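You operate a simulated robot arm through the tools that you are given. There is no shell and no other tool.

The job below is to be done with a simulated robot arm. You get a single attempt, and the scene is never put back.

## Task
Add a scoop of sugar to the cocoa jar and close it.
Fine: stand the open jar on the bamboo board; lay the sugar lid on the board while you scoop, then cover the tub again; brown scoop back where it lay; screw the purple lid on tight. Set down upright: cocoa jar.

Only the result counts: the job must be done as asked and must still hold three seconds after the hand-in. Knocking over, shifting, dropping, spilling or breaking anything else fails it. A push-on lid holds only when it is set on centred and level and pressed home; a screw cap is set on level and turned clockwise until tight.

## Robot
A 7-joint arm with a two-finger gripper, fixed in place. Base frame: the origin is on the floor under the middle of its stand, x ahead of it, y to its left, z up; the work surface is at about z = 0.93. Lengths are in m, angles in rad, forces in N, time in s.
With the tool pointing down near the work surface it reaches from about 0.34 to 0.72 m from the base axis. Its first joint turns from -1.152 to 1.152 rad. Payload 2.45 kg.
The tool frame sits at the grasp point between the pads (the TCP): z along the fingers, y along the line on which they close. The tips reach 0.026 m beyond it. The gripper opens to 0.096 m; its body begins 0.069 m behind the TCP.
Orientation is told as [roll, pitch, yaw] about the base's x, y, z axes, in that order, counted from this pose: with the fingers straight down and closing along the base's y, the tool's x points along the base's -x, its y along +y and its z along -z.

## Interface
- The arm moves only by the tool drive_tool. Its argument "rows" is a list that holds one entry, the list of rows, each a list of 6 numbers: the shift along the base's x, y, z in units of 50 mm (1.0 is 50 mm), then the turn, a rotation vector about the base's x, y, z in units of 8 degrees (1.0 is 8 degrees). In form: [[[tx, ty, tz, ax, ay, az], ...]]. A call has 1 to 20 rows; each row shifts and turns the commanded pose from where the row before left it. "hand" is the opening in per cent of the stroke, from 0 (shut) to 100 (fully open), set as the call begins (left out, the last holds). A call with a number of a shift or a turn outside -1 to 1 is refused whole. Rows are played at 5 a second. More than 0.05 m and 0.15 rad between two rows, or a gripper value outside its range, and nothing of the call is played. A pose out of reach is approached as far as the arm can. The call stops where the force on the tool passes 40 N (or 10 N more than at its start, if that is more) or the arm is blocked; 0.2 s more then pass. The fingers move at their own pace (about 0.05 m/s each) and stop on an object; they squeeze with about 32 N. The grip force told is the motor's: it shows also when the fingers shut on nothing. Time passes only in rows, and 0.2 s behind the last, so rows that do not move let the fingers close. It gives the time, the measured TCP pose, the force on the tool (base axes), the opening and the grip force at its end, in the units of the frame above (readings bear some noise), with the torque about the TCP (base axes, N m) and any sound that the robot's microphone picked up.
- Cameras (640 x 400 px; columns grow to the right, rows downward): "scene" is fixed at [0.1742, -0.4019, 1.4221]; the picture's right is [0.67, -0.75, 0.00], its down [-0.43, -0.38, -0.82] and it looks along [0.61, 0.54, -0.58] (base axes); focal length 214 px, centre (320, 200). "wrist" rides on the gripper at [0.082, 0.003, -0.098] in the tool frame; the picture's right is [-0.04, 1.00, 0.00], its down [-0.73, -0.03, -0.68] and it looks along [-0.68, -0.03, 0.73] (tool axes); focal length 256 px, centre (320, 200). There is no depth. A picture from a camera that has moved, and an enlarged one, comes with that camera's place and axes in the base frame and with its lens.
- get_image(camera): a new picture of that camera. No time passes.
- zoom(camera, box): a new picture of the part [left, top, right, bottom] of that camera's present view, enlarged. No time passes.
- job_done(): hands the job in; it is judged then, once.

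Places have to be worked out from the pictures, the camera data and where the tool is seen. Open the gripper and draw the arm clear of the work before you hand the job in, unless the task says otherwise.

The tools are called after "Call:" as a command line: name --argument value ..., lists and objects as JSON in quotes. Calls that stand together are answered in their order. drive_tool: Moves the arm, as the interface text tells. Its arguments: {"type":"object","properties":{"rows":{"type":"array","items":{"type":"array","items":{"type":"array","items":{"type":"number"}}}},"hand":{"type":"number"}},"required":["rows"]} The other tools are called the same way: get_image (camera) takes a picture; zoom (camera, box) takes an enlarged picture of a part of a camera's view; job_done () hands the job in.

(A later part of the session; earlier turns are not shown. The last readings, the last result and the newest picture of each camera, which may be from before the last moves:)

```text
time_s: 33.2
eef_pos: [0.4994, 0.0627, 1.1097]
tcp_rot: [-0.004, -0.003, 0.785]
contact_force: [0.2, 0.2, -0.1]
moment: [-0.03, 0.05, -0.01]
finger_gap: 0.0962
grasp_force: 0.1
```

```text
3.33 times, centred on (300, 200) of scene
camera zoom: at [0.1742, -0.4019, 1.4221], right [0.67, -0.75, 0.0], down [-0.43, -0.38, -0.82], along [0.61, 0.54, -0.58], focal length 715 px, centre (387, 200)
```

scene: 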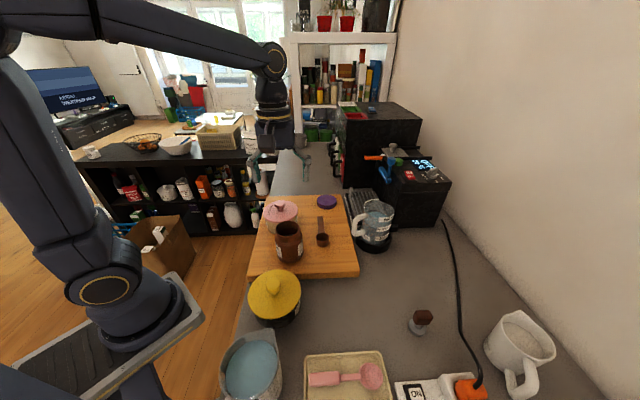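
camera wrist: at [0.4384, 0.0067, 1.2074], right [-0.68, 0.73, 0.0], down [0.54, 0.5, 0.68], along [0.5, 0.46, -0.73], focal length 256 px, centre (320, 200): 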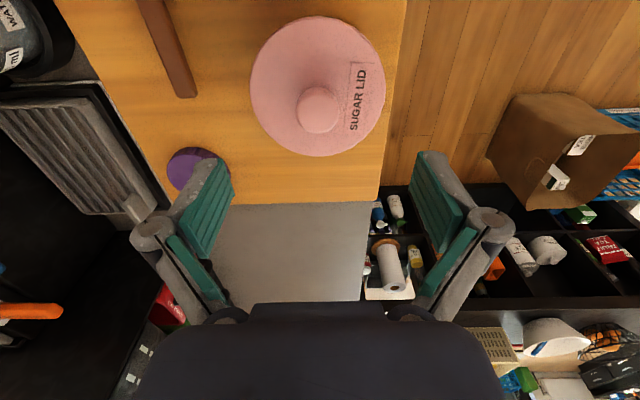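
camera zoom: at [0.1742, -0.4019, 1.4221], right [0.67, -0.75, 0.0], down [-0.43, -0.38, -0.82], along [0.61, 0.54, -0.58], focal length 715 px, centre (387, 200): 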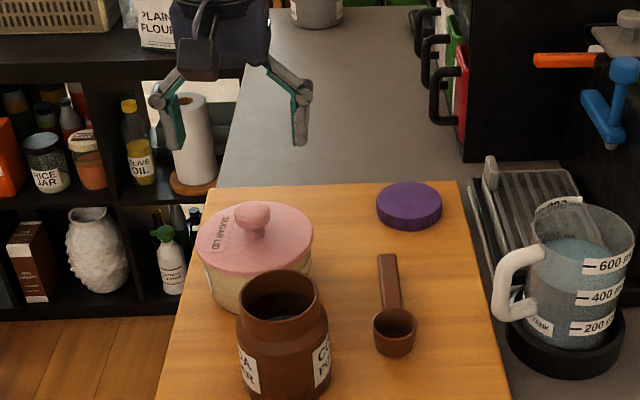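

The knob is nearly under the tool axis. I descend to z ≈ 1.05 and check again.

Call:
drive_tool --rows '[[[-0.01, -0.01, -0.3, 0, 0, 0], [-0.01, -0.01, -0.3, 0, 0, 0], [0, 0, -0.3, 0, 0, 0], [0, 0, -0.3, 0, 0, 0], [0, 0, 0, 0, 0, 0]]]'

Call:
get_image --camera "wrist"

Call:
zoom --camera "scene" --box '[220, 140, 380, 260]'

```text
time_s: 34.4
eef_pos: [0.4977, 0.0604, 1.051]
tcp_rot: [-0.003, -0.003, 0.784]
contact_force: [-0.4, -0.6, -0.2]
moment: [-0.02, 0.0, -0.02]
finger_gap: 0.0961
grasp_force: 0.1
```

```text
taken
camera wrist: at [0.4379, 0.0054, 1.1476], right [-0.68, 0.73, 0.0], down [0.54, 0.5, 0.68], along [0.5, 0.46, -0.73], focal length 256 px, centre (320, 200)
```

wrist: 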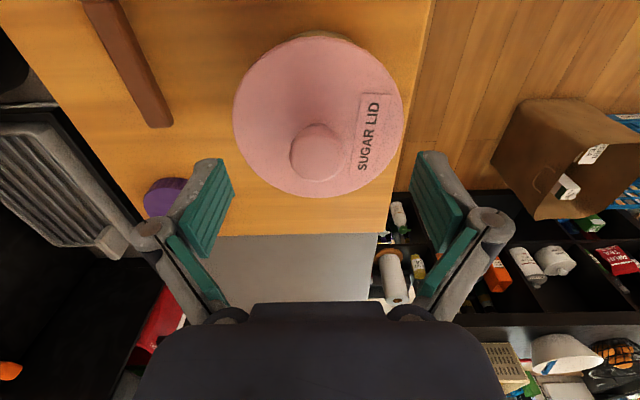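

```text
3.33 times, centred on (300, 200) of scene
camera zoom: at [0.1742, -0.4019, 1.4221], right [0.67, -0.75, 0.0], down [-0.43, -0.38, -0.82], along [0.61, 0.54, -0.58], focal length 715 px, centre (387, 200)
```

zoom: 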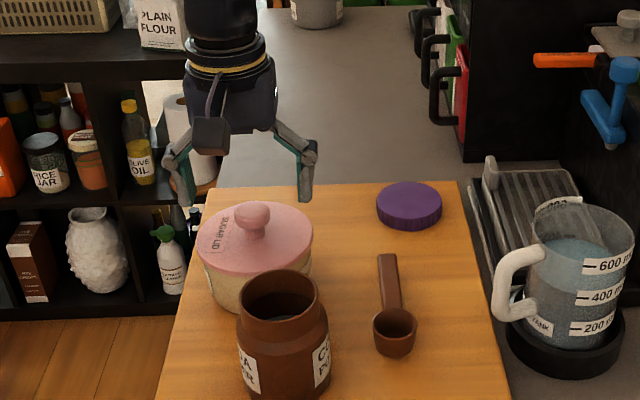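

Knob centred. I lower so the tips stop just above the lid disc and then close on the knob.

Call:
drive_tool --rows '[[[0, 0, -0.25, 0, 0, 0], [0, 0, -0.25, 0, 0, 0], [0, 0, -0.2, 0, 0, 0], [0, 0, 0, 0, 0, 0]]]'

Call:
get_image --camera "wrist"

Call:
zoom --camera "scene" --box '[240, 170, 320, 230]'

```text
time_s: 35.4
eef_pos: [0.4972, 0.0607, 1.017]
tcp_rot: [-0.003, -0.001, 0.786]
contact_force: [0.0, -0.5, -1.0]
moment: [-0.01, 0.01, 0.0]
finger_gap: 0.0961
grasp_force: 0.1
```

```text
taken
camera wrist: at [0.4379, 0.0054, 1.113], right [-0.68, 0.73, 0.0], down [0.54, 0.5, 0.68], along [0.5, 0.46, -0.73], focal length 256 px, centre (320, 200)
```

wrist: 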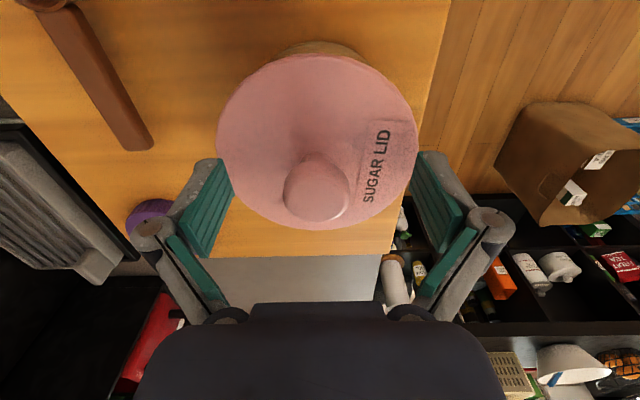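

```text
6.67 times, centred on (280, 200) of scene
camera zoom: at [0.1742, -0.4019, 1.4221], right [0.67, -0.75, 0.0], down [-0.43, -0.38, -0.82], along [0.61, 0.54, -0.58], focal length 1430 px, centre (587, 200)
```

zoom: 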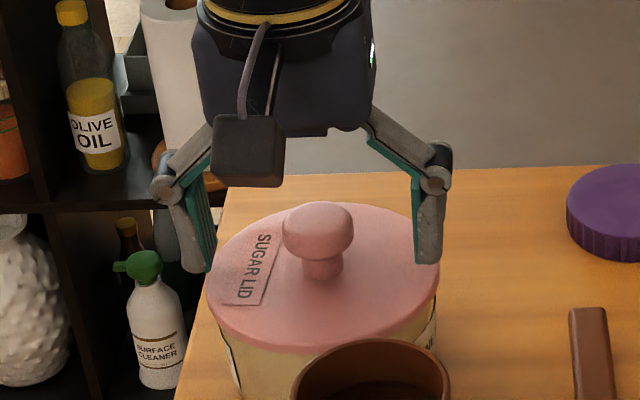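

The tips extend a few mm further as the fingers close, so I raise 7 mm first and then close on the knob.

Call:
drive_tool --rows '[[[0.01, 0, 0.14, 0, 0, 0], [0, 0, 0, 0, 0, 0]]]'

Call:
drive_tool --rows '[[[0, 0, 0, 0, 0, 0], [0, 0, 0, 0, 0, 0], [0, 0, 0, 0, 0, 0], [0, 0, 0, 0, 0, 0], [0, 0, 0, 0, 0, 0], [0, 0, 0, 0, 0, 0]]]' --hand 0

Call:
zoom --camera "scene" --box '[240, 170, 320, 230]'

Call:
get_image --camera "wrist"

```text
time_s: 36.0
eef_pos: [0.4993, 0.0605, 1.024]
tcp_rot: [-0.003, -0.002, 0.785]
contact_force: [0.1, -1.0, 0.4]
moment: [-0.01, 0.03, 0.03]
finger_gap: 0.0958
grasp_force: 0.0
```

```text
time_s: 37.4
eef_pos: [0.5002, 0.0616, 1.0242]
tcp_rot: [-0.004, -0.001, 0.786]
contact_force: [0.3, 0.0, 3.3]
moment: [0.02, 0.03, -0.09]
finger_gap: 0.0309
grasp_force: 32.2
```

```text
6.67 times, centred on (280, 200) of scene
camera zoom: at [0.1741, -0.4019, 1.4221], right [0.67, -0.75, 0.0], down [-0.43, -0.38, -0.82], along [0.61, 0.54, -0.58], focal length 1430 px, centre (587, 200)
```

zoom: 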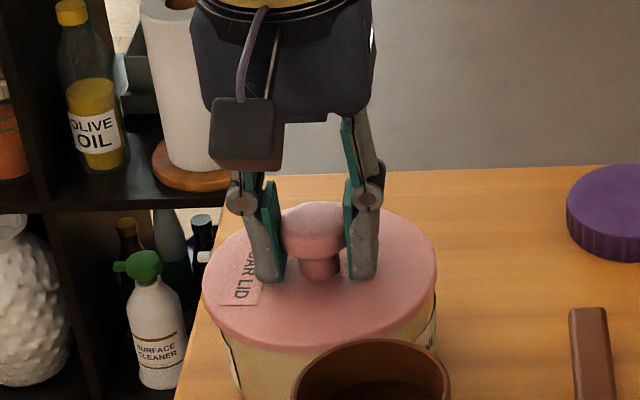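

```text
taken
camera wrist: at [0.4385, 0.0056, 1.1201], right [-0.68, 0.73, 0.0], down [0.54, 0.5, 0.68], along [0.5, 0.46, -0.73], focal length 256 px, centre (320, 200)
```

wrist: 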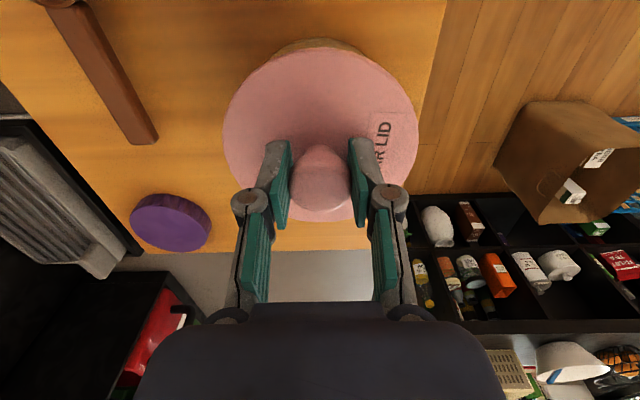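

The knob is gripped (31 mm, 32 N). I lift in small steps, watching force and whether the tub stays on the board.

Call:
drive_tool --rows '[[[0, 0, 0.04, 0, 0, 0], [0, 0, 0.04, 0, 0, 0], [0, 0, 0, 0, 0, 0]]]'

Call:
zoom --camera "scene" --box '[240, 170, 320, 230]'

```text
time_s: 38.2
eef_pos: [0.4991, 0.0603, 1.0267]
tcp_rot: [-0.003, -0.001, 0.785]
contact_force: [0.5, -0.8, 0.3]
moment: [0.01, 0.0, 0.02]
finger_gap: 0.0309
grasp_force: 31.6
```

```text
6.67 times, centred on (280, 200) of scene
camera zoom: at [0.1742, -0.4019, 1.4221], right [0.67, -0.75, 0.0], down [-0.43, -0.38, -0.82], along [0.61, 0.54, -0.58], focal length 1430 px, centre (587, 200)
```

zoom: 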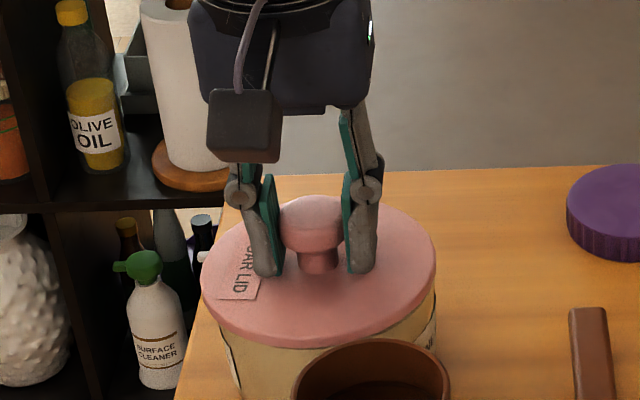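

The lid is rising with no resistance. I continue lifting to get it clear of the tub.

Call:
drive_tool --rows '[[[0, 0, 0.1, 0, 0, 0], [0, 0, 0.1, 0, 0, 0], [0, 0, 0.15, 0, 0, 0], [0, 0, 0.2, 0, 0, 0], [0, 0, 0.2, 0, 0, 0], [0, 0, 0.2, 0, 0, 0], [0, 0, 0.2, 0, 0, 0], [0, 0, 0, 0, 0, 0]]]'

Call:
get_image --camera "scene"

Call:
zoom --camera "scene" --box '[240, 150, 360, 240]'

Call:
get_image --camera "wrist"

```text
time_s: 40.0
eef_pos: [0.4992, 0.0609, 1.085]
tcp_rot: [-0.004, -0.001, 0.788]
contact_force: [-0.1, -0.7, -0.5]
moment: [0.0, 0.01, -0.01]
finger_gap: 0.0308
grasp_force: 31.5
```

```text
taken
```

scene: 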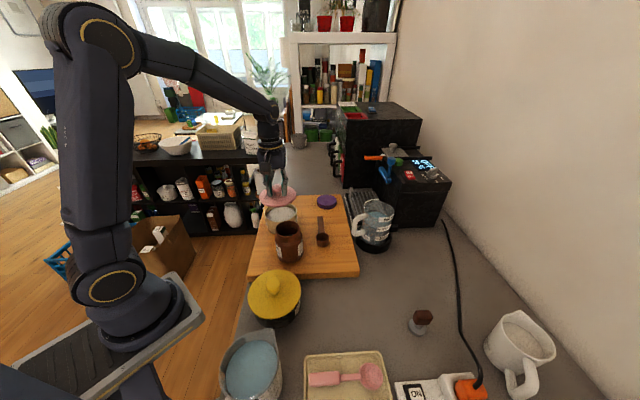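

```text
4.44 times, centred on (300, 195) of scene
camera zoom: at [0.1742, -0.4019, 1.4221], right [0.67, -0.75, 0.0], down [-0.43, -0.38, -0.82], along [0.61, 0.54, -0.58], focal length 953 px, centre (409, 222)
```

zoom: 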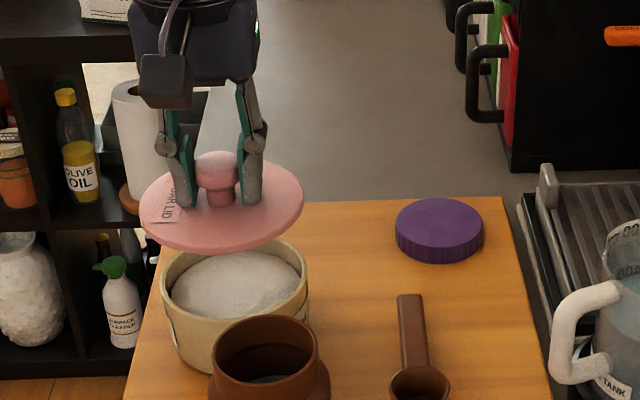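

```text
taken
camera wrist: at [0.4385, 0.0057, 1.1812], right [-0.68, 0.73, 0.0], down [0.54, 0.5, 0.68], along [0.5, 0.46, -0.73], focal length 256 px, centre (320, 200)
```

wrist: 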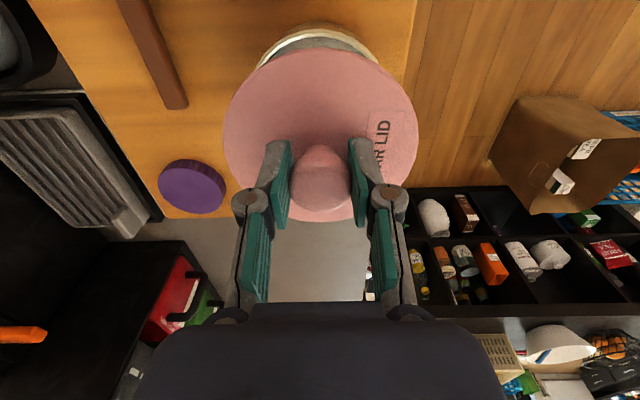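

The lid is off and the sugar is heaped near the tub's rim. The free spot for the lid on the far part of the board is at about (0.616, 0.112); I carry it there and look before lowering.

Call:
drive_tool --rows '[[[0.12, 0.05, 0, 0, 0, 0], [0.2, 0.09, 0, 0, 0, 0], [0.25, 0.11, 0, 0, 0, 0], [0.3, 0.13, 0, 0, 0, 0], [0.3, 0.13, 0, 0, 0, 0], [0.3, 0.13, 0, 0, 0, 0], [0.3, 0.13, 0, 0, 0, 0], [0.25, 0.11, 0, 0, 0, 0], [0.2, 0.09, 0, 0, 0, 0], [0.11, 0.05, 0, 0, 0, 0], [0, 0, 0, 0, 0, 0]]]'

Call:
get_image --camera "wrist"

Call:
zoom --camera "scene" --box '[220, 140, 380, 260]'

```text
time_s: 42.4
eef_pos: [0.6162, 0.1111, 1.0852]
tcp_rot: [-0.003, 0.0, 0.786]
contact_force: [0.2, -0.2, -0.6]
moment: [-0.02, -0.02, 0.01]
finger_gap: 0.0309
grasp_force: 32.1
```

```text
taken
camera wrist: at [0.555, 0.0568, 1.181], right [-0.68, 0.73, 0.0], down [0.54, 0.5, 0.68], along [0.5, 0.46, -0.73], focal length 256 px, centre (320, 200)
```

wrist: 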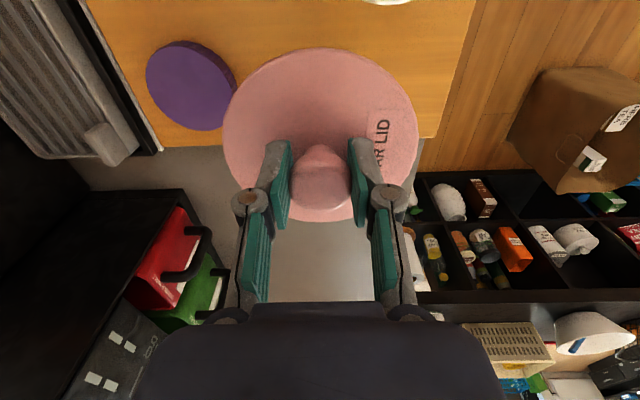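

```text
3.33 times, centred on (300, 200) of scene
camera zoom: at [0.1742, -0.4019, 1.4221], right [0.67, -0.75, 0.0], down [-0.43, -0.38, -0.82], along [0.61, 0.54, -0.58], focal length 715 px, centre (387, 200)
```

zoom: 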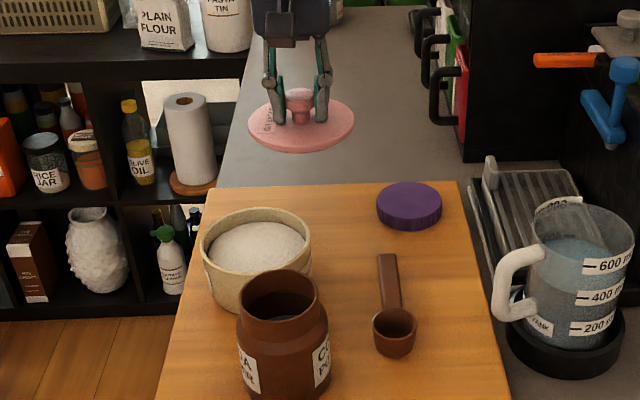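

The spot under the lid is free: clear of the purple lid, tub and board edges. I lower toward the board.

Call:
drive_tool --rows '[[[0, 0, -0.2, 0, 0, 0], [0, 0, -0.3, 0, 0, 0], [0, 0, -0.3, 0, 0, 0], [0, 0, -0.3, 0, 0, 0], [0, 0, -0.3, 0, 0, 0], [0, 0, -0.2, 0, 0, 0], [0, 0, -0.1, 0, 0, 0], [0, 0, 0, 0, 0, 0]]]'

Call:
get_image --camera "wrist"

Call:
zoom --camera "scene" --box '[240, 160, 360, 250]'

```text
time_s: 44.2
eef_pos: [0.6152, 0.1122, 0.9994]
tcp_rot: [-0.005, -0.002, 0.785]
contact_force: [0.1, -0.1, -0.5]
moment: [-0.01, -0.01, 0.04]
finger_gap: 0.0306
grasp_force: 32.0
```

```text
taken
camera wrist: at [0.555, 0.0567, 1.0962], right [-0.68, 0.73, 0.0], down [0.54, 0.5, 0.68], along [0.5, 0.46, -0.73], focal length 256 px, centre (320, 200)
```

wrist: 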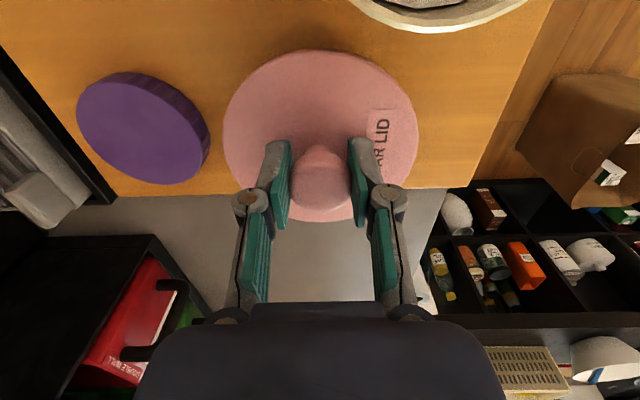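

```text
4.44 times, centred on (300, 205) of scene
camera zoom: at [0.1742, -0.4019, 1.4221], right [0.67, -0.75, 0.0], down [-0.43, -0.38, -0.82], along [0.61, 0.54, -0.58], focal length 953 px, centre (409, 178)
```

zoom: 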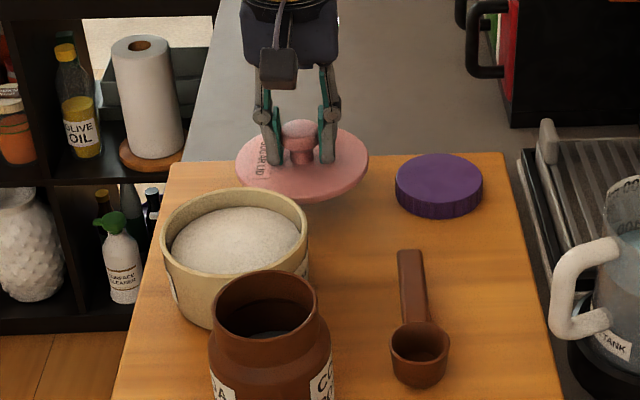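

Margins look fine (about 11 mm to the far edge, 2 cm to the purple lid). I lower in small steps until the lid touches the board.

Call:
drive_tool --rows '[[[0, 0, -0.08, 0, 0, 0], [0, 0, -0.08, 0, 0, 0], [0, 0, -0.08, 0, 0, 0], [0, 0, -0.06, 0, 0, 0], [0, 0, 0, 0, 0, 0]]]'

Call:
zoom --camera "scene" --box '[260, 170, 340, 230]'

```text
time_s: 45.4
eef_pos: [0.6154, 0.1113, 0.9848]
tcp_rot: [-0.003, -0.002, 0.786]
contact_force: [0.4, -0.9, -0.8]
moment: [0.0, -0.04, 0.0]
finger_gap: 0.0305
grasp_force: 32.2
```

```text
6.67 times, centred on (300, 200) of scene
camera zoom: at [0.1742, -0.4019, 1.4221], right [0.67, -0.75, 0.0], down [-0.43, -0.38, -0.82], along [0.61, 0.54, -0.58], focal length 1430 px, centre (453, 200)
```

zoom: 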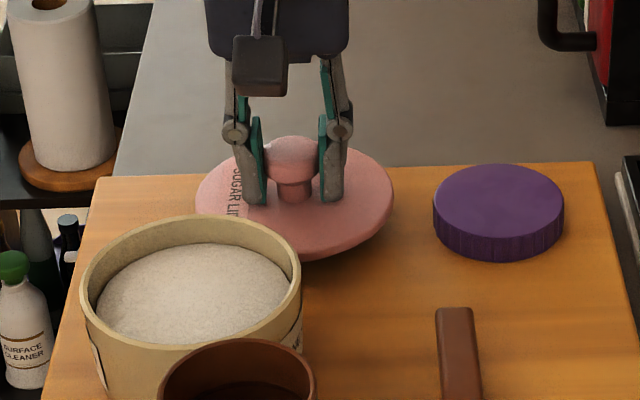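

No contact yet; the lid is just above the board. I continue 2 mm at a time.

Call:
drive_tool --rows '[[[0, 0, -0.04, 0, 0, 0], [0, 0, -0.04, 0, 0, 0], [0, 0, -0.04, 0, 0, 0], [0, 0, 0, 0, 0, 0]]]'

```text
time_s: 46.4
eef_pos: [0.615, 0.1122, 0.9771]
tcp_rot: [-0.003, -0.001, 0.785]
contact_force: [0.3, -0.4, -0.5]
moment: [-0.04, -0.02, 0.02]
finger_gap: 0.0303
grasp_force: 31.4
```

Call:
drive_tool --rows '[[[0, 0, -0.04, 0, 0, 0], [0, 0, -0.04, 0, 0, 0], [0, 0, 0, 0, 0, 0]]]'

Call:
zoom --camera "scene" --box '[260, 170, 340, 230]'

```text
time_s: 47.2
eef_pos: [0.6156, 0.112, 0.9752]
tcp_rot: [-0.002, -0.003, 0.786]
contact_force: [-2.8, -0.4, 13.6]
moment: [-0.03, 0.22, -0.05]
finger_gap: 0.0306
grasp_force: 32.2
```

```text
6.67 times, centred on (300, 200) of scene
camera zoom: at [0.1738, -0.402, 1.4221], right [0.67, -0.75, 0.0], down [-0.43, -0.38, -0.82], along [0.61, 0.54, -0.58], focal length 1430 px, centre (453, 200)
```

zoom: 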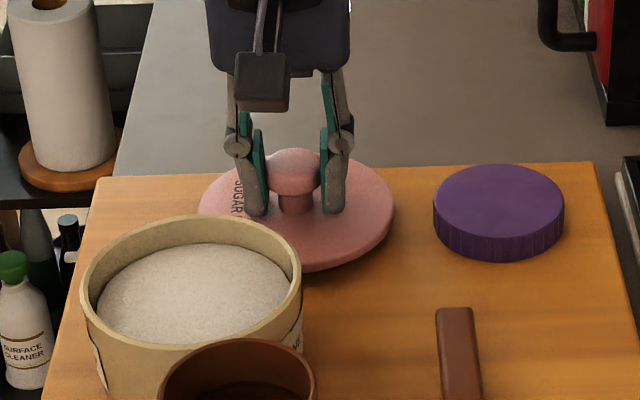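

The lid is resting on the board (contact at TCP z ≈ 0.976). I open partway, which is enough to free the knob, and rise.

Call:
drive_tool --rows '[[[0, 0, 0, 0, 0, 0], [0, 0, 0, 0, 0, 0], [0, 0, 0, 0, 0, 0]]]' --hand 65

Call:
drive_tool --rows '[[[0, 0, 0.2, 0, 0, 0], [0, 0, 0.4, 0, 0, 0], [0, 0, 0.6, 0, 0, 0], [0, 0, 0.8, 0, 0, 0], [0, 0, 0.8, 0, 0, 0], [0, 0, 0.8, 0, 0, 0], [0, 0, 0.6, 0, 0, 0], [0, 0, 0, 0, 0, 0]]]'

Call:
get_image --camera "wrist"

Call:
zoom --camera "scene" --box '[230, 170, 370, 270]'

```text
time_s: 48.0
eef_pos: [0.616, 0.1117, 0.9753]
tcp_rot: [-0.004, -0.002, 0.786]
contact_force: [-0.5, 0.7, -0.5]
moment: [0.02, 0.02, -0.02]
finger_gap: 0.0625
grasp_force: 0.0
```

```text
time_s: 49.8
eef_pos: [0.6161, 0.112, 1.1853]
tcp_rot: [-0.004, -0.001, 0.787]
contact_force: [-0.5, 0.2, -0.5]
moment: [-0.01, 0.02, 0.01]
finger_gap: 0.0626
grasp_force: 0.0
```

```text
taken
camera wrist: at [0.5554, 0.0564, 1.2816], right [-0.68, 0.73, 0.0], down [0.54, 0.5, 0.68], along [0.5, 0.46, -0.73], focal length 256 px, centre (320, 200)
```

wrist: 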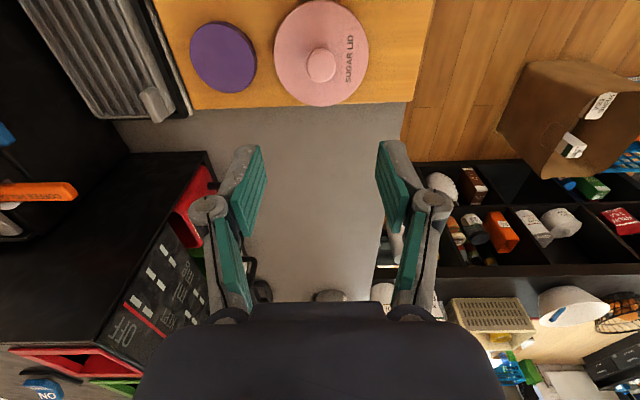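

```text
4.00 times, centred on (300, 220) of scene
camera zoom: at [0.1742, -0.4019, 1.4221], right [0.67, -0.75, 0.0], down [-0.43, -0.38, -0.82], along [0.61, 0.54, -0.58], focal length 858 px, centre (400, 120)
```

zoom: 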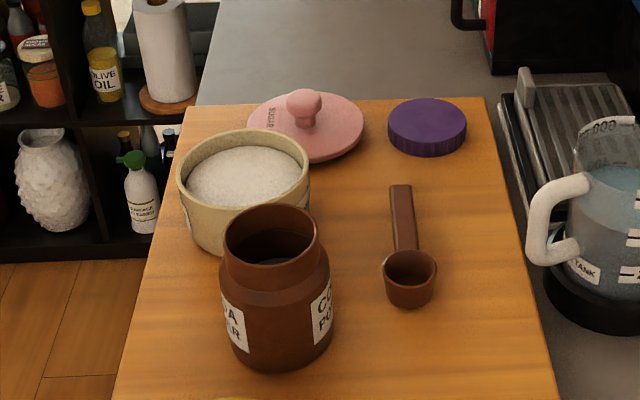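

The lid lies flat on the board. Next I go above the scoop's handle for a close look.

Call:
drive_tool --rows '[[[-0.12, -0.417, -0.16, 0, 0, 0], [-0.12, -0.417, -0.16, 0, 0, 0], [-0.12, -0.417, -0.16, 0, 0, 0], [-0.12, -0.417, -0.16, 0, 0, 0], [-0.12, -0.417, -0.16, 0, 0, 0], [-0.12, -0.417, -0.16, 0, 0, 0], [-0.12, -0.417, -0.16, 0, 0, 0], [-0.12, -0.417, -0.16, 0, 0, 0], [0, 0, 0, 0, 0, 0]]]'

Call:
get_image --camera "wrist"

Call:
zoom --camera "wrist" --box '[220, 0, 420, 150]'

Call:
zoom --camera "scene" --box '[290, 190, 370, 260]'

```text
time_s: 51.8
eef_pos: [0.568, -0.0542, 1.1207]
tcp_rot: [-0.005, -0.002, 0.788]
contact_force: [0.5, -0.2, -0.3]
moment: [0.01, -0.03, 0.05]
finger_gap: 0.0625
grasp_force: 0.0
```

```text
taken
camera wrist: at [0.5065, -0.1101, 1.2165], right [-0.68, 0.73, 0.0], down [0.54, 0.5, 0.68], along [0.5, 0.46, -0.73], focal length 256 px, centre (320, 200)
```

wrist: 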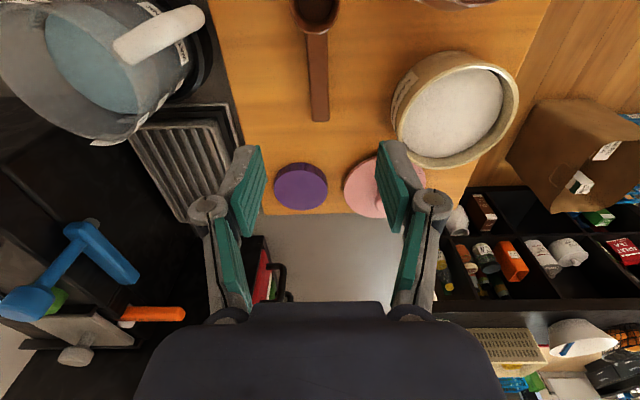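

```text
2.67 times, centred on (320, 75) of wrist
camera zoom: at [0.5065, -0.1101, 1.2165], right [-0.68, 0.73, 0.0], down [0.54, 0.5, 0.68], along [0.5, 0.46, -0.73], focal length 683 px, centre (320, 533)
```

zoom: 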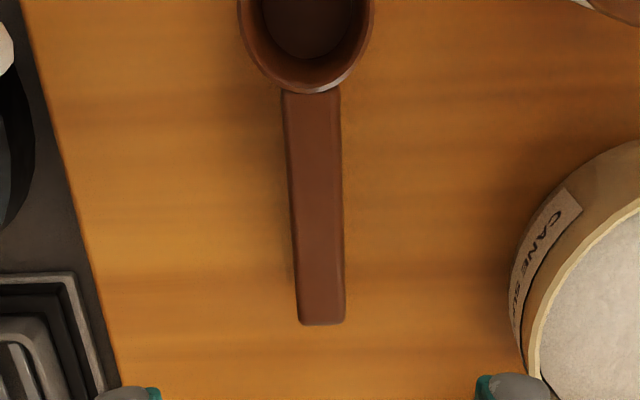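

```text
5.71 times, centred on (330, 225) of scene
camera zoom: at [0.1741, -0.4019, 1.4221], right [0.67, -0.75, 0.0], down [-0.43, -0.38, -0.82], along [0.61, 0.54, -0.58], focal length 1226 px, centre (263, 57)
```

zoom: 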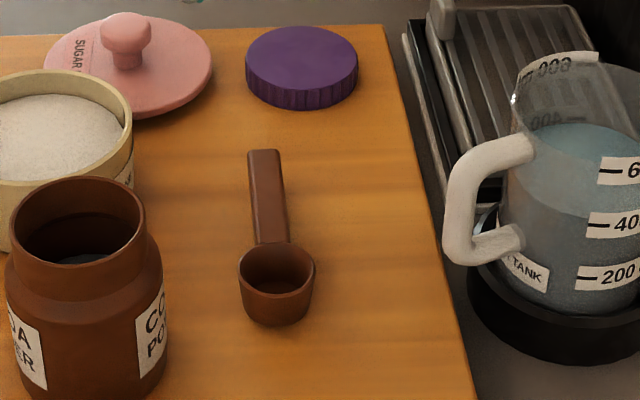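

The handle is about 19 mm wide, running 45° with its end at about (0.602, -0.021). I look closer at the tub and sugar level too.

Call:
zoom --camera "wrist" --box '[370, 30, 540, 190]'

Call:
zoom --camera "scene" --box '[260, 195, 320, 250]'

```text
2.50 times, centred on (455, 110) of wrist
camera zoom: at [0.5065, -0.1101, 1.2165], right [-0.68, 0.73, 0.0], down [0.54, 0.5, 0.68], along [0.5, 0.46, -0.73], focal length 640 px, centre (-18, 425)
```

zoom: 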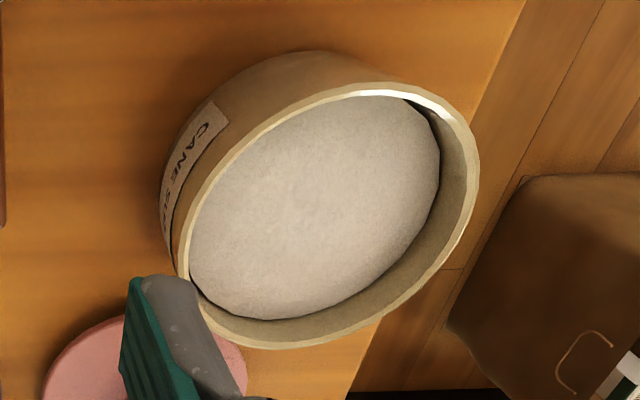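

```text
7.27 times, centred on (290, 222) of scene
camera zoom: at [0.1741, -0.4019, 1.4221], right [0.67, -0.75, 0.0], down [-0.43, -0.38, -0.82], along [0.61, 0.54, -0.58], focal length 1560 px, centre (538, 36)
```

zoom: 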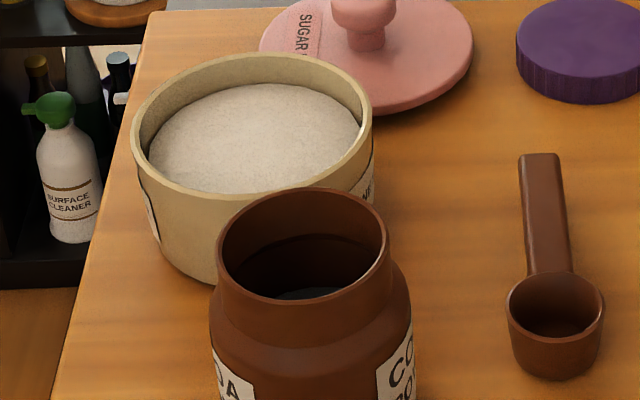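

Before picking the scoop up I dry-run the pouring posture in free air: tilt 40° toward the bowl side, then roll about the handle axis, to be sure the arm can reach it.

Call:
drive_tool --rows '[[[-0.316, 0.348, 0.5, -0.707, 0.707, 0], [-0.316, 0.348, 0.5, -0.707, 0.707, 0], [-0.316, 0.348, 0.5, -0.707, 0.707, 0], [-0.316, 0.348, 0.5, -0.707, 0.707, 0], [-0.316, 0.348, 0.5, -0.707, 0.707, 0], [0, 0, 0, 0, 0, 0]]]'

Call:
drive_tool --rows '[[[0, 0, 0, -0.7, -0.7, 0], [0, 0, 0, -0.7, -0.7, 0], [0, 0, 0, -0.7, -0.7, 0], [0, 0, 0, -0.7, -0.7, 0], [0, 0, 0, -0.7, -0.7, 0], [0, 0, 0, -0.7, -0.7, 0], [0, 0, 0, -0.7, -0.7, 0], [0, 0, 0, -0.7, -0.7, 0], [0, 0, 0, -0.7, -0.7, 0], [0, 0, 0, -0.7, -0.7, 0], [0, 0, 0, -0.7, -0.7, 0], [0, 0, 0, -0.7, -0.7, 0], [0, 0, 0, 0, 0, 0]]]'

Call:
get_image --camera "scene"

```text
time_s: 53.2
eef_pos: [0.4978, 0.0217, 1.229]
tcp_rot: [-0.003, 0.606, 0.785]
contact_force: [-0.5, -0.2, -0.4]
moment: [0.04, -0.03, -0.03]
finger_gap: 0.0622
grasp_force: 0.1
out of reach, approached as far as the arm can: row 5
```

```text
time_s: 56.0
eef_pos: [0.4983, 0.0214, 1.2283]
tcp_rot: [-1.65, -0.05, 0.183]
contact_force: [-0.5, 0.5, 0.1]
moment: [0.0, -0.01, 0.0]
finger_gap: 0.0627
grasp_force: 0.1
```

```text
taken
```

scene: 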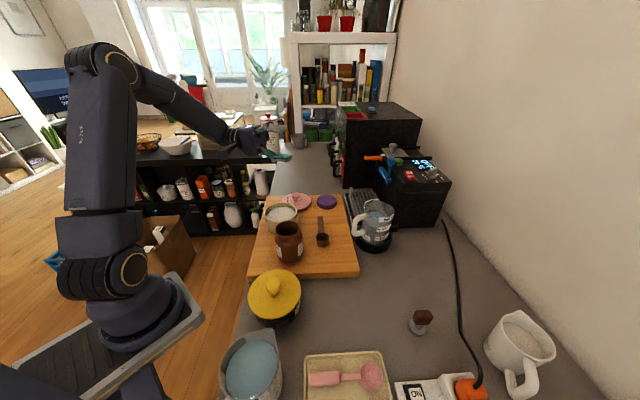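

The tilt stops at about 35° here (joint limit), but a 95° roll is reachable. I test a bit more roll and then undo it.

Call:
drive_tool --rows '[[[0, 0, 0, -0.7, -0.7, 0], [0, 0, 0, -0.7, -0.7, 0], [0, 0, 0, -0.7, -0.7, 0], [0, 0, 0, -0.7, -0.7, 0], [0, 0, 0, 0, 0, 0]]]'

Call:
zoom --camera "scene" --box '[160, 80, 360, 240]'

```text
time_s: 57.2
eef_pos: [0.4992, 0.021, 1.2278]
tcp_rot: [-2.126, -0.349, 0.281]
contact_force: [0.0, 0.0, 0.5]
moment: [0.03, -0.01, 0.0]
finger_gap: 0.0624
grasp_force: 0.0
```

```text
2.50 times, centred on (260, 160) of scene
camera zoom: at [0.1742, -0.4019, 1.4221], right [0.67, -0.75, 0.0], down [-0.43, -0.38, -0.82], along [0.61, 0.54, -0.58], focal length 536 px, centre (470, 300)
```

zoom: 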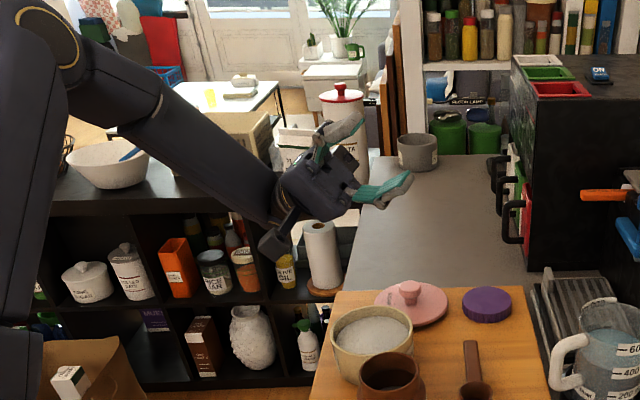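

A 127° roll is also reachable. I reduce the roll to about 110° and lower to pouring height beside the jar, to confirm that this height is reachable and free.

Call:
drive_tool --rows '[[[-0.1, 0.1, -0.3, 0.7, 0.7, 0], [-0.1, 0.1, -0.4, 0.7, 0.7, 0], [0, 0, -0.5, 0, 0, 0], [0, 0, -0.5, 0, 0, 0], [0, 0, -0.5, 0, 0, 0], [0, 0, -0.3, 0, 0, 0], [0, 0, 0, 0, 0, 0]]]'

Call:
get_image --camera "scene"

Call:
zoom --camera "scene" --box '[180, 130, 340, 270]'

Call:
get_image --camera "wrist"

```text
time_s: 58.8
eef_pos: [0.4892, 0.032, 1.1029]
tcp_rot: [-1.879, -0.204, 0.214]
contact_force: [-1.5, 0.7, 0.0]
moment: [0.0, -0.03, -0.01]
finger_gap: 0.0624
grasp_force: 0.1
```

```text
taken
```

scene: 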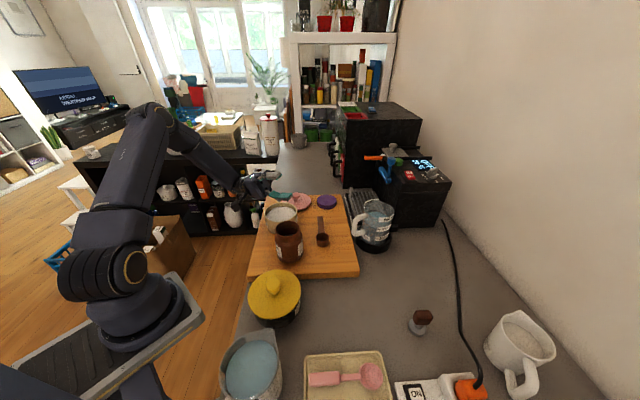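

```text
2.86 times, centred on (260, 200) of scene
camera zoom: at [0.1742, -0.4019, 1.4221], right [0.67, -0.75, 0.0], down [-0.43, -0.38, -0.82], along [0.61, 0.54, -0.58], focal length 613 px, centre (491, 200)
```

zoom: 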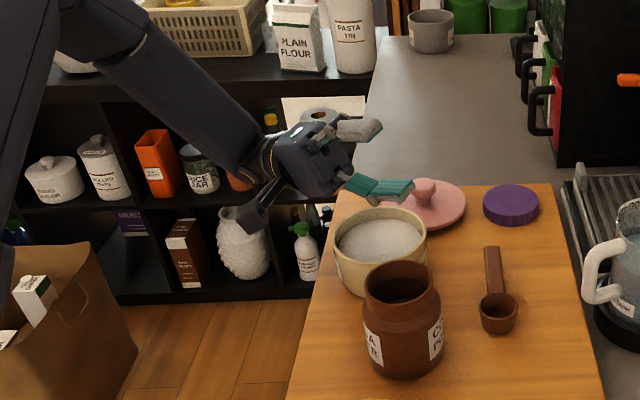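

```text
taken
camera wrist: at [0.3976, 0.1067, 1.053], right [0.29, -0.25, -0.92], down [0.6, 0.8, -0.02], along [0.75, -0.55, 0.38], focal length 256 px, centre (320, 200)
```

wrist: 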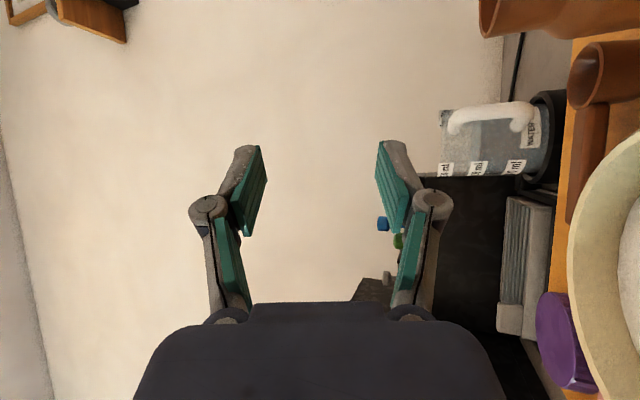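

The pouring posture works at this height. I unroll, rise and move back over the scoop's handle.

Call:
drive_tool --rows '[[[0, 0, 0.5, 0, 0, 0], [0, 0, 0.5, 0.7, 0.7, 0], [0, 0, 0.4, 0.7, 0.7, 0], [0, 0, 0, 0.7, 0.7, 0], [0, 0, 0, 0.7, 0.7, 0], [0, 0, 0, 0.7, 0.7, 0], [0, 0, 0, 0.7, 0.7, 0], [0, 0, 0, 0.7, 0.7, 0], [0, 0, 0, 0.7, 0.7, 0], [0, 0, 0, 0.7, 0.7, 0], [0, 0, 0, 0.7, 0.7, 0], [0, 0, 0, 0.7, 0.7, 0], [0, 0, 0, 0.7, 0.7, 0], [0, 0, 0, 0.7, 0.7, 0], [0, 0, 0, 0.7, 0.7, 0], [0, 0, 0, 0, 0, 0]]]'

Call:
drive_tool --rows '[[[0.267, -0.147, -0.2, 0, 0, 0], [0.267, -0.147, -0.2, 0, 0, 0], [0.267, -0.147, -0.2, 0, 0, 0], [0.267, -0.147, -0.2, 0, 0, 0], [0.267, -0.147, -0.2, 0, 0, 0], [0.267, -0.147, -0.2, 0, 0, 0], [0.267, -0.147, -0.2, 0, 0, 0], [0.267, -0.147, -0.2, 0, 0, 0], [0, 0, 0, 0, 0, 0]]]'

Call:
get_image --camera "wrist"

```text
time_s: 62.2
eef_pos: [0.4885, 0.0305, 1.1737]
tcp_rot: [-0.002, 0.604, 0.786]
contact_force: [-0.5, 0.3, 0.2]
moment: [-0.01, 0.01, 0.0]
finger_gap: 0.0624
grasp_force: 0.1
```

```text
time_s: 64.2
eef_pos: [0.5967, -0.027, 1.0931]
tcp_rot: [-0.003, 0.604, 0.786]
contact_force: [0.3, 0.2, 0.2]
moment: [-0.01, -0.01, 0.01]
finger_gap: 0.0622
grasp_force: 0.1
```

```text
taken
camera wrist: at [0.5854, -0.0328, 1.2189], right [-0.68, 0.73, -0.03], down [0.72, 0.68, 0.14], along [0.12, 0.08, -0.99], focal length 256 px, centre (320, 200)
```

wrist: 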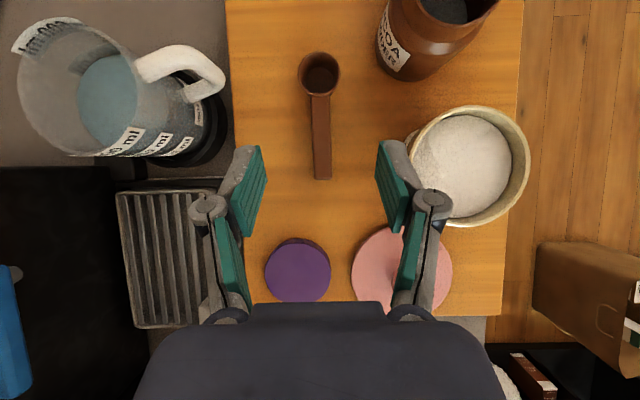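

The tool is lined up with the handle (grip point about 24 mm from its end). I descend to just above the handle and check.

Call:
drive_tool --rows '[[[0, -0.01, -0.4, 0, 0, 0], [0, -0.01, -0.4, 0, 0, 0], [0, 0, -0.4, 0, 0, 0], [0, 0, -0.4, 0, 0, 0], [0, 0, -0.3, 0, 0, 0], [0, 0, -0.2, 0, 0, 0], [0, 0, 0, 0, 0, 0]]]'

Call:
get_image --camera "wrist"

Call:
zoom --camera "scene" --box '[290, 180, 370, 250]'

```text
time_s: 65.8
eef_pos: [0.595, -0.0271, 0.9889]
tcp_rot: [-0.003, 0.604, 0.784]
contact_force: [-0.1, -0.4, 0.9]
moment: [0.02, -0.03, 0.0]
finger_gap: 0.0621
grasp_force: 0.0
```

```text
taken
camera wrist: at [0.5846, -0.0332, 1.1141], right [-0.68, 0.73, -0.03], down [0.72, 0.68, 0.14], along [0.12, 0.08, -0.99], focal length 256 px, centre (320, 200)
```

wrist: 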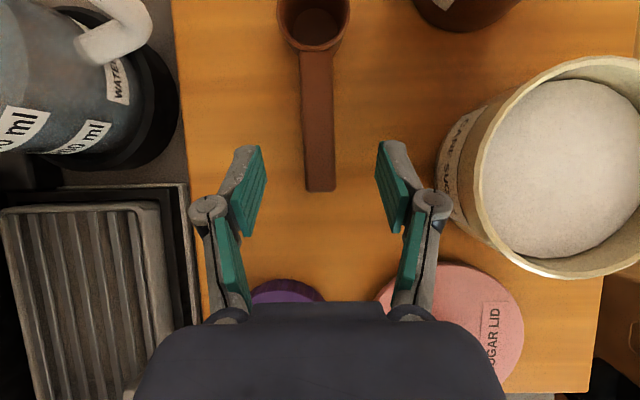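

```text
5.71 times, centred on (330, 215) of scene
camera zoom: at [0.1742, -0.4019, 1.4221], right [0.67, -0.75, 0.0], down [-0.43, -0.38, -0.82], along [0.61, 0.54, -0.58], focal length 1226 px, centre (263, 114)
```

zoom: 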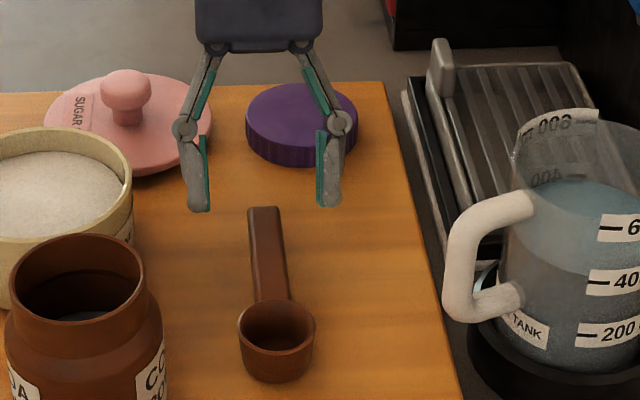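

The handle lies midway between the fingers. I lower so that the pads straddle it, with the tips just above the board.

Call:
drive_tool --rows '[[[0.01, 0, -0.13, 0, 0, 0], [0.01, 0, -0.13, 0, 0, 0], [0, 0, -0.12, 0, 0, 0], [0, 0, 0, 0, 0, 0]]]'

Call:
zoom --camera "scene" --box '[290, 180, 370, 250]'

Call:
zoom --camera "wrist" --box '[220, 80, 420, 260]'

```text
time_s: 66.8
eef_pos: [0.5971, -0.0281, 0.9695]
tcp_rot: [-0.003, 0.603, 0.785]
contact_force: [0.6, -0.3, 0.1]
moment: [-0.01, -0.01, -0.02]
finger_gap: 0.0625
grasp_force: 0.0
```

```text
5.71 times, centred on (330, 215) of scene
camera zoom: at [0.1742, -0.4019, 1.4221], right [0.67, -0.75, 0.0], down [-0.43, -0.38, -0.82], along [0.61, 0.54, -0.58], focal length 1226 px, centre (263, 114)
```

zoom: 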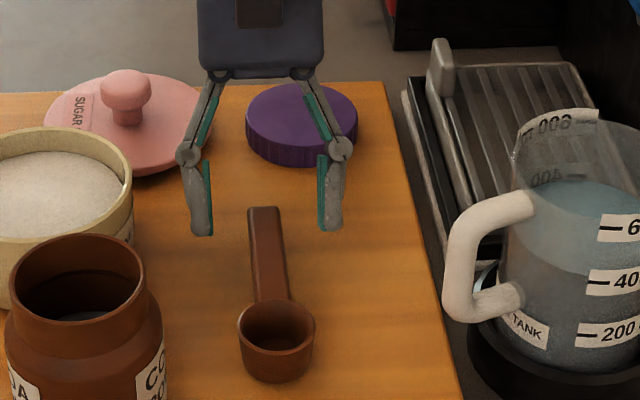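

```text
2.22 times, centred on (320, 170) of wrist
camera zoom: at [0.586, -0.0336, 1.0952], right [-0.68, 0.73, -0.03], down [0.72, 0.68, 0.14], along [0.12, 0.08, -0.99], focal length 569 px, centre (320, 267)
```

zoom: 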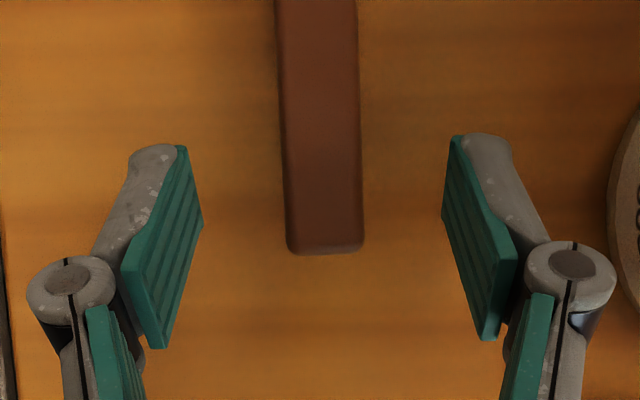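

The pads straddle the handle near its end. I close the gripper.

Call:
drive_tool --rows '[[[0, 0, 0, 0, 0, 0], [0, 0, 0, 0, 0, 0], [0, 0, 0, 0, 0, 0], [0, 0, 0, 0, 0, 0], [0, 0, 0, 0, 0, 0]]]' --hand 0

Call:
zoom --camera "scene" --box '[290, 180, 370, 250]'

Call:
zoom --camera "wrist" --box '[220, 0, 420, 260]'

```text
time_s: 68.0
eef_pos: [0.5964, -0.0283, 0.9697]
tcp_rot: [-0.004, 0.605, 0.785]
contact_force: [0.4, -1.1, -0.7]
moment: [0.03, -0.03, 0.02]
finger_gap: 0.0187
grasp_force: 32.4
```

```text
5.71 times, centred on (330, 215) of scene
camera zoom: at [0.1742, -0.4019, 1.4221], right [0.67, -0.75, 0.0], down [-0.43, -0.38, -0.82], along [0.61, 0.54, -0.58], focal length 1226 px, centre (263, 114)
```

zoom: 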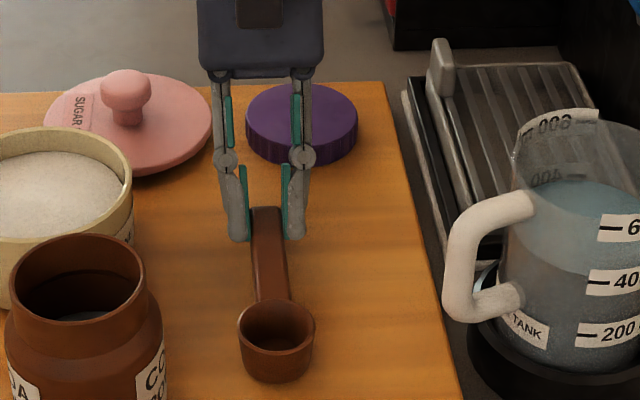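

```text
1.54 times, centred on (320, 130) of wrist
camera zoom: at [0.586, -0.0336, 1.0953], right [-0.68, 0.73, -0.03], down [0.72, 0.68, 0.14], along [0.12, 0.08, -0.99], focal length 394 px, centre (320, 308)
```

zoom: 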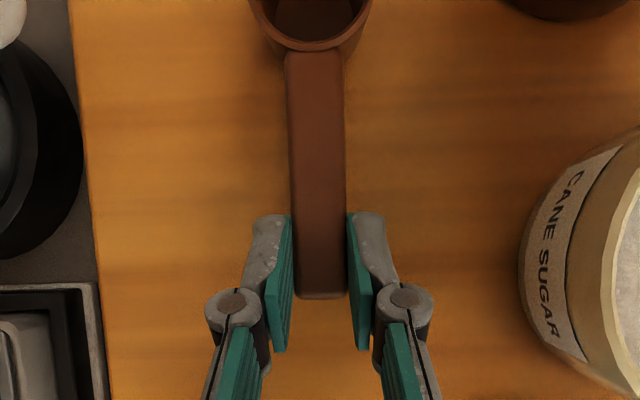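

The handle is held (18.7 mm, 32 N); grasp pose noted: (0.5966, -0.0281, 0.9696), pitch 0.604, yaw 0.785. I lift slowly and check that the scoop stays level.

Call:
drive_tool --rows '[[[0, 0, 0.06, 0, 0, 0], [0, 0, 0.1, 0, 0, 0], [0, 0, 0.2, 0, 0, 0], [0, 0, 0.3, 0, 0, 0], [0, 0, 0.3, 0, 0, 0], [0, 0, 0.2, 0, 0, 0], [0, 0, 0, 0, 0, 0]]]'

Call:
zoom --camera "scene" --box '[290, 160, 370, 250]'

Call:
get_image --camera "wrist"

```text
time_s: 69.6
eef_pos: [0.5967, -0.0282, 1.0277]
tcp_rot: [-0.004, 0.604, 0.787]
contact_force: [-0.6, -0.7, -0.1]
moment: [-0.02, -0.04, 0.01]
finger_gap: 0.0191
grasp_force: 31.7
```

```text
4.44 times, centred on (330, 205) of scene
camera zoom: at [0.1742, -0.4019, 1.4221], right [0.67, -0.75, 0.0], down [-0.43, -0.38, -0.82], along [0.61, 0.54, -0.58], focal length 953 px, centre (276, 178)
```

zoom: 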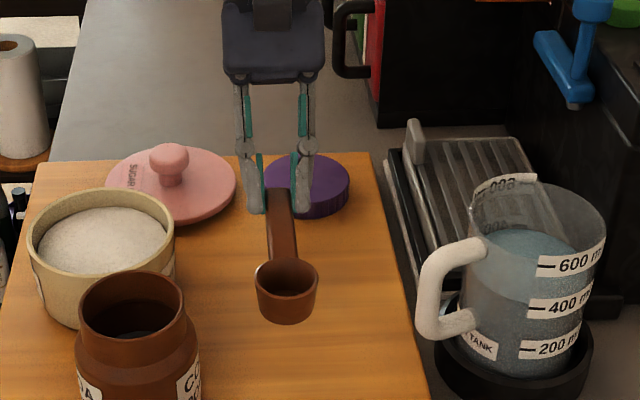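

```text
taken
camera wrist: at [0.5861, -0.0334, 1.1536], right [-0.69, 0.73, -0.03], down [0.72, 0.68, 0.14], along [0.12, 0.08, -0.99], focal length 256 px, centre (320, 200)
```

wrist: 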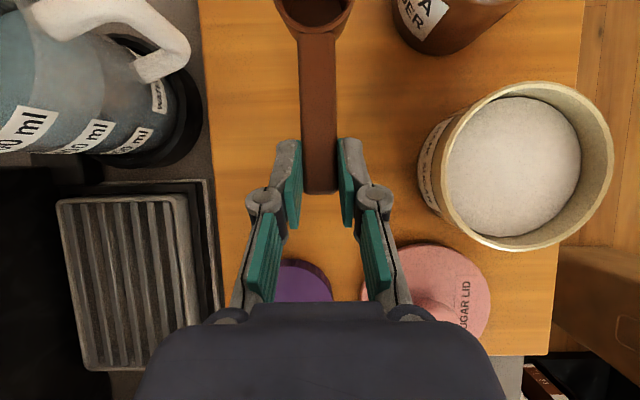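

The scoop came up level and steady. I rise and move it, level, to hover over the sugar tub.

Call:
drive_tool --rows '[[[0, 0, 0.3, 0, 0, 0], [0, 0, 0.4, 0, 0, 0], [-0.03, 0.2, 0.3, 0, 0, 0], [-0.071, 0.4, 0, 0, 0, 0], [-0.071, 0.4, 0, 0, 0, 0], [-0.071, 0.4, 0, 0, 0, 0], [-0.071, 0.4, 0, 0, 0, 0], [-0.071, 0.4, 0, 0, 0, 0], [-0.071, 0.4, 0, 0, 0, 0], [-0.071, 0.37, 0, 0, 0, 0], [-0.041, 0.2, 0, 0, 0, 0], [0, 0, 0, 0, 0, 0]]]'

Call:
get_image --camera "wrist"

Call:
zoom --camera "scene" --box '[230, 140, 370, 260]'

```text
time_s: 72.2
eef_pos: [0.5678, 0.1313, 1.0784]
tcp_rot: [-0.001, 0.603, 0.785]
contact_force: [0.2, -0.2, -1.0]
moment: [0.04, -0.05, 0.0]
finger_gap: 0.0192
grasp_force: 32.0
```

```text
taken
camera wrist: at [0.5581, 0.125, 1.2036], right [-0.68, 0.73, -0.03], down [0.72, 0.68, 0.14], along [0.12, 0.08, -0.99], focal length 256 px, centre (320, 200)
```

wrist: 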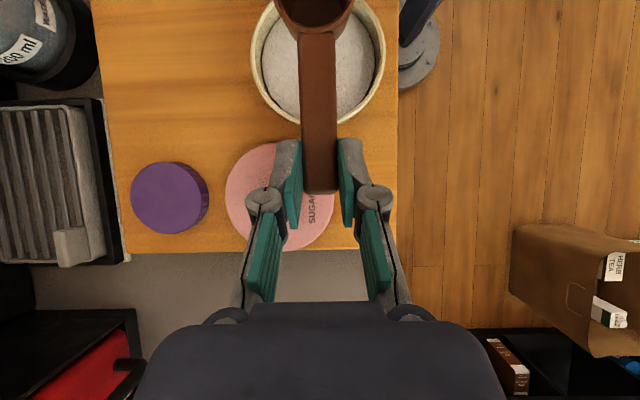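

```text
3.33 times, centred on (300, 200) of scene
camera zoom: at [0.1742, -0.4019, 1.4221], right [0.67, -0.75, 0.0], down [-0.43, -0.38, -0.82], along [0.61, 0.54, -0.58], focal length 715 px, centre (387, 200)
```

zoom: 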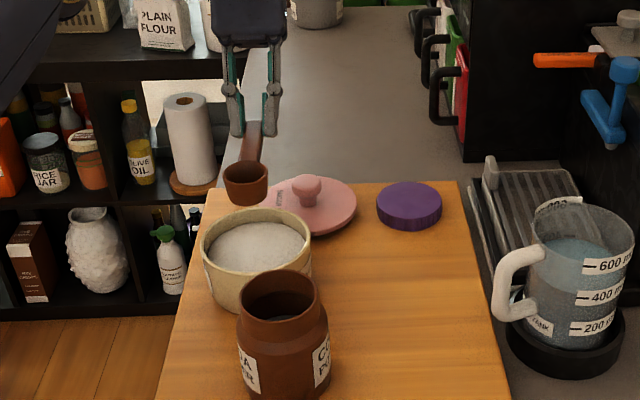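

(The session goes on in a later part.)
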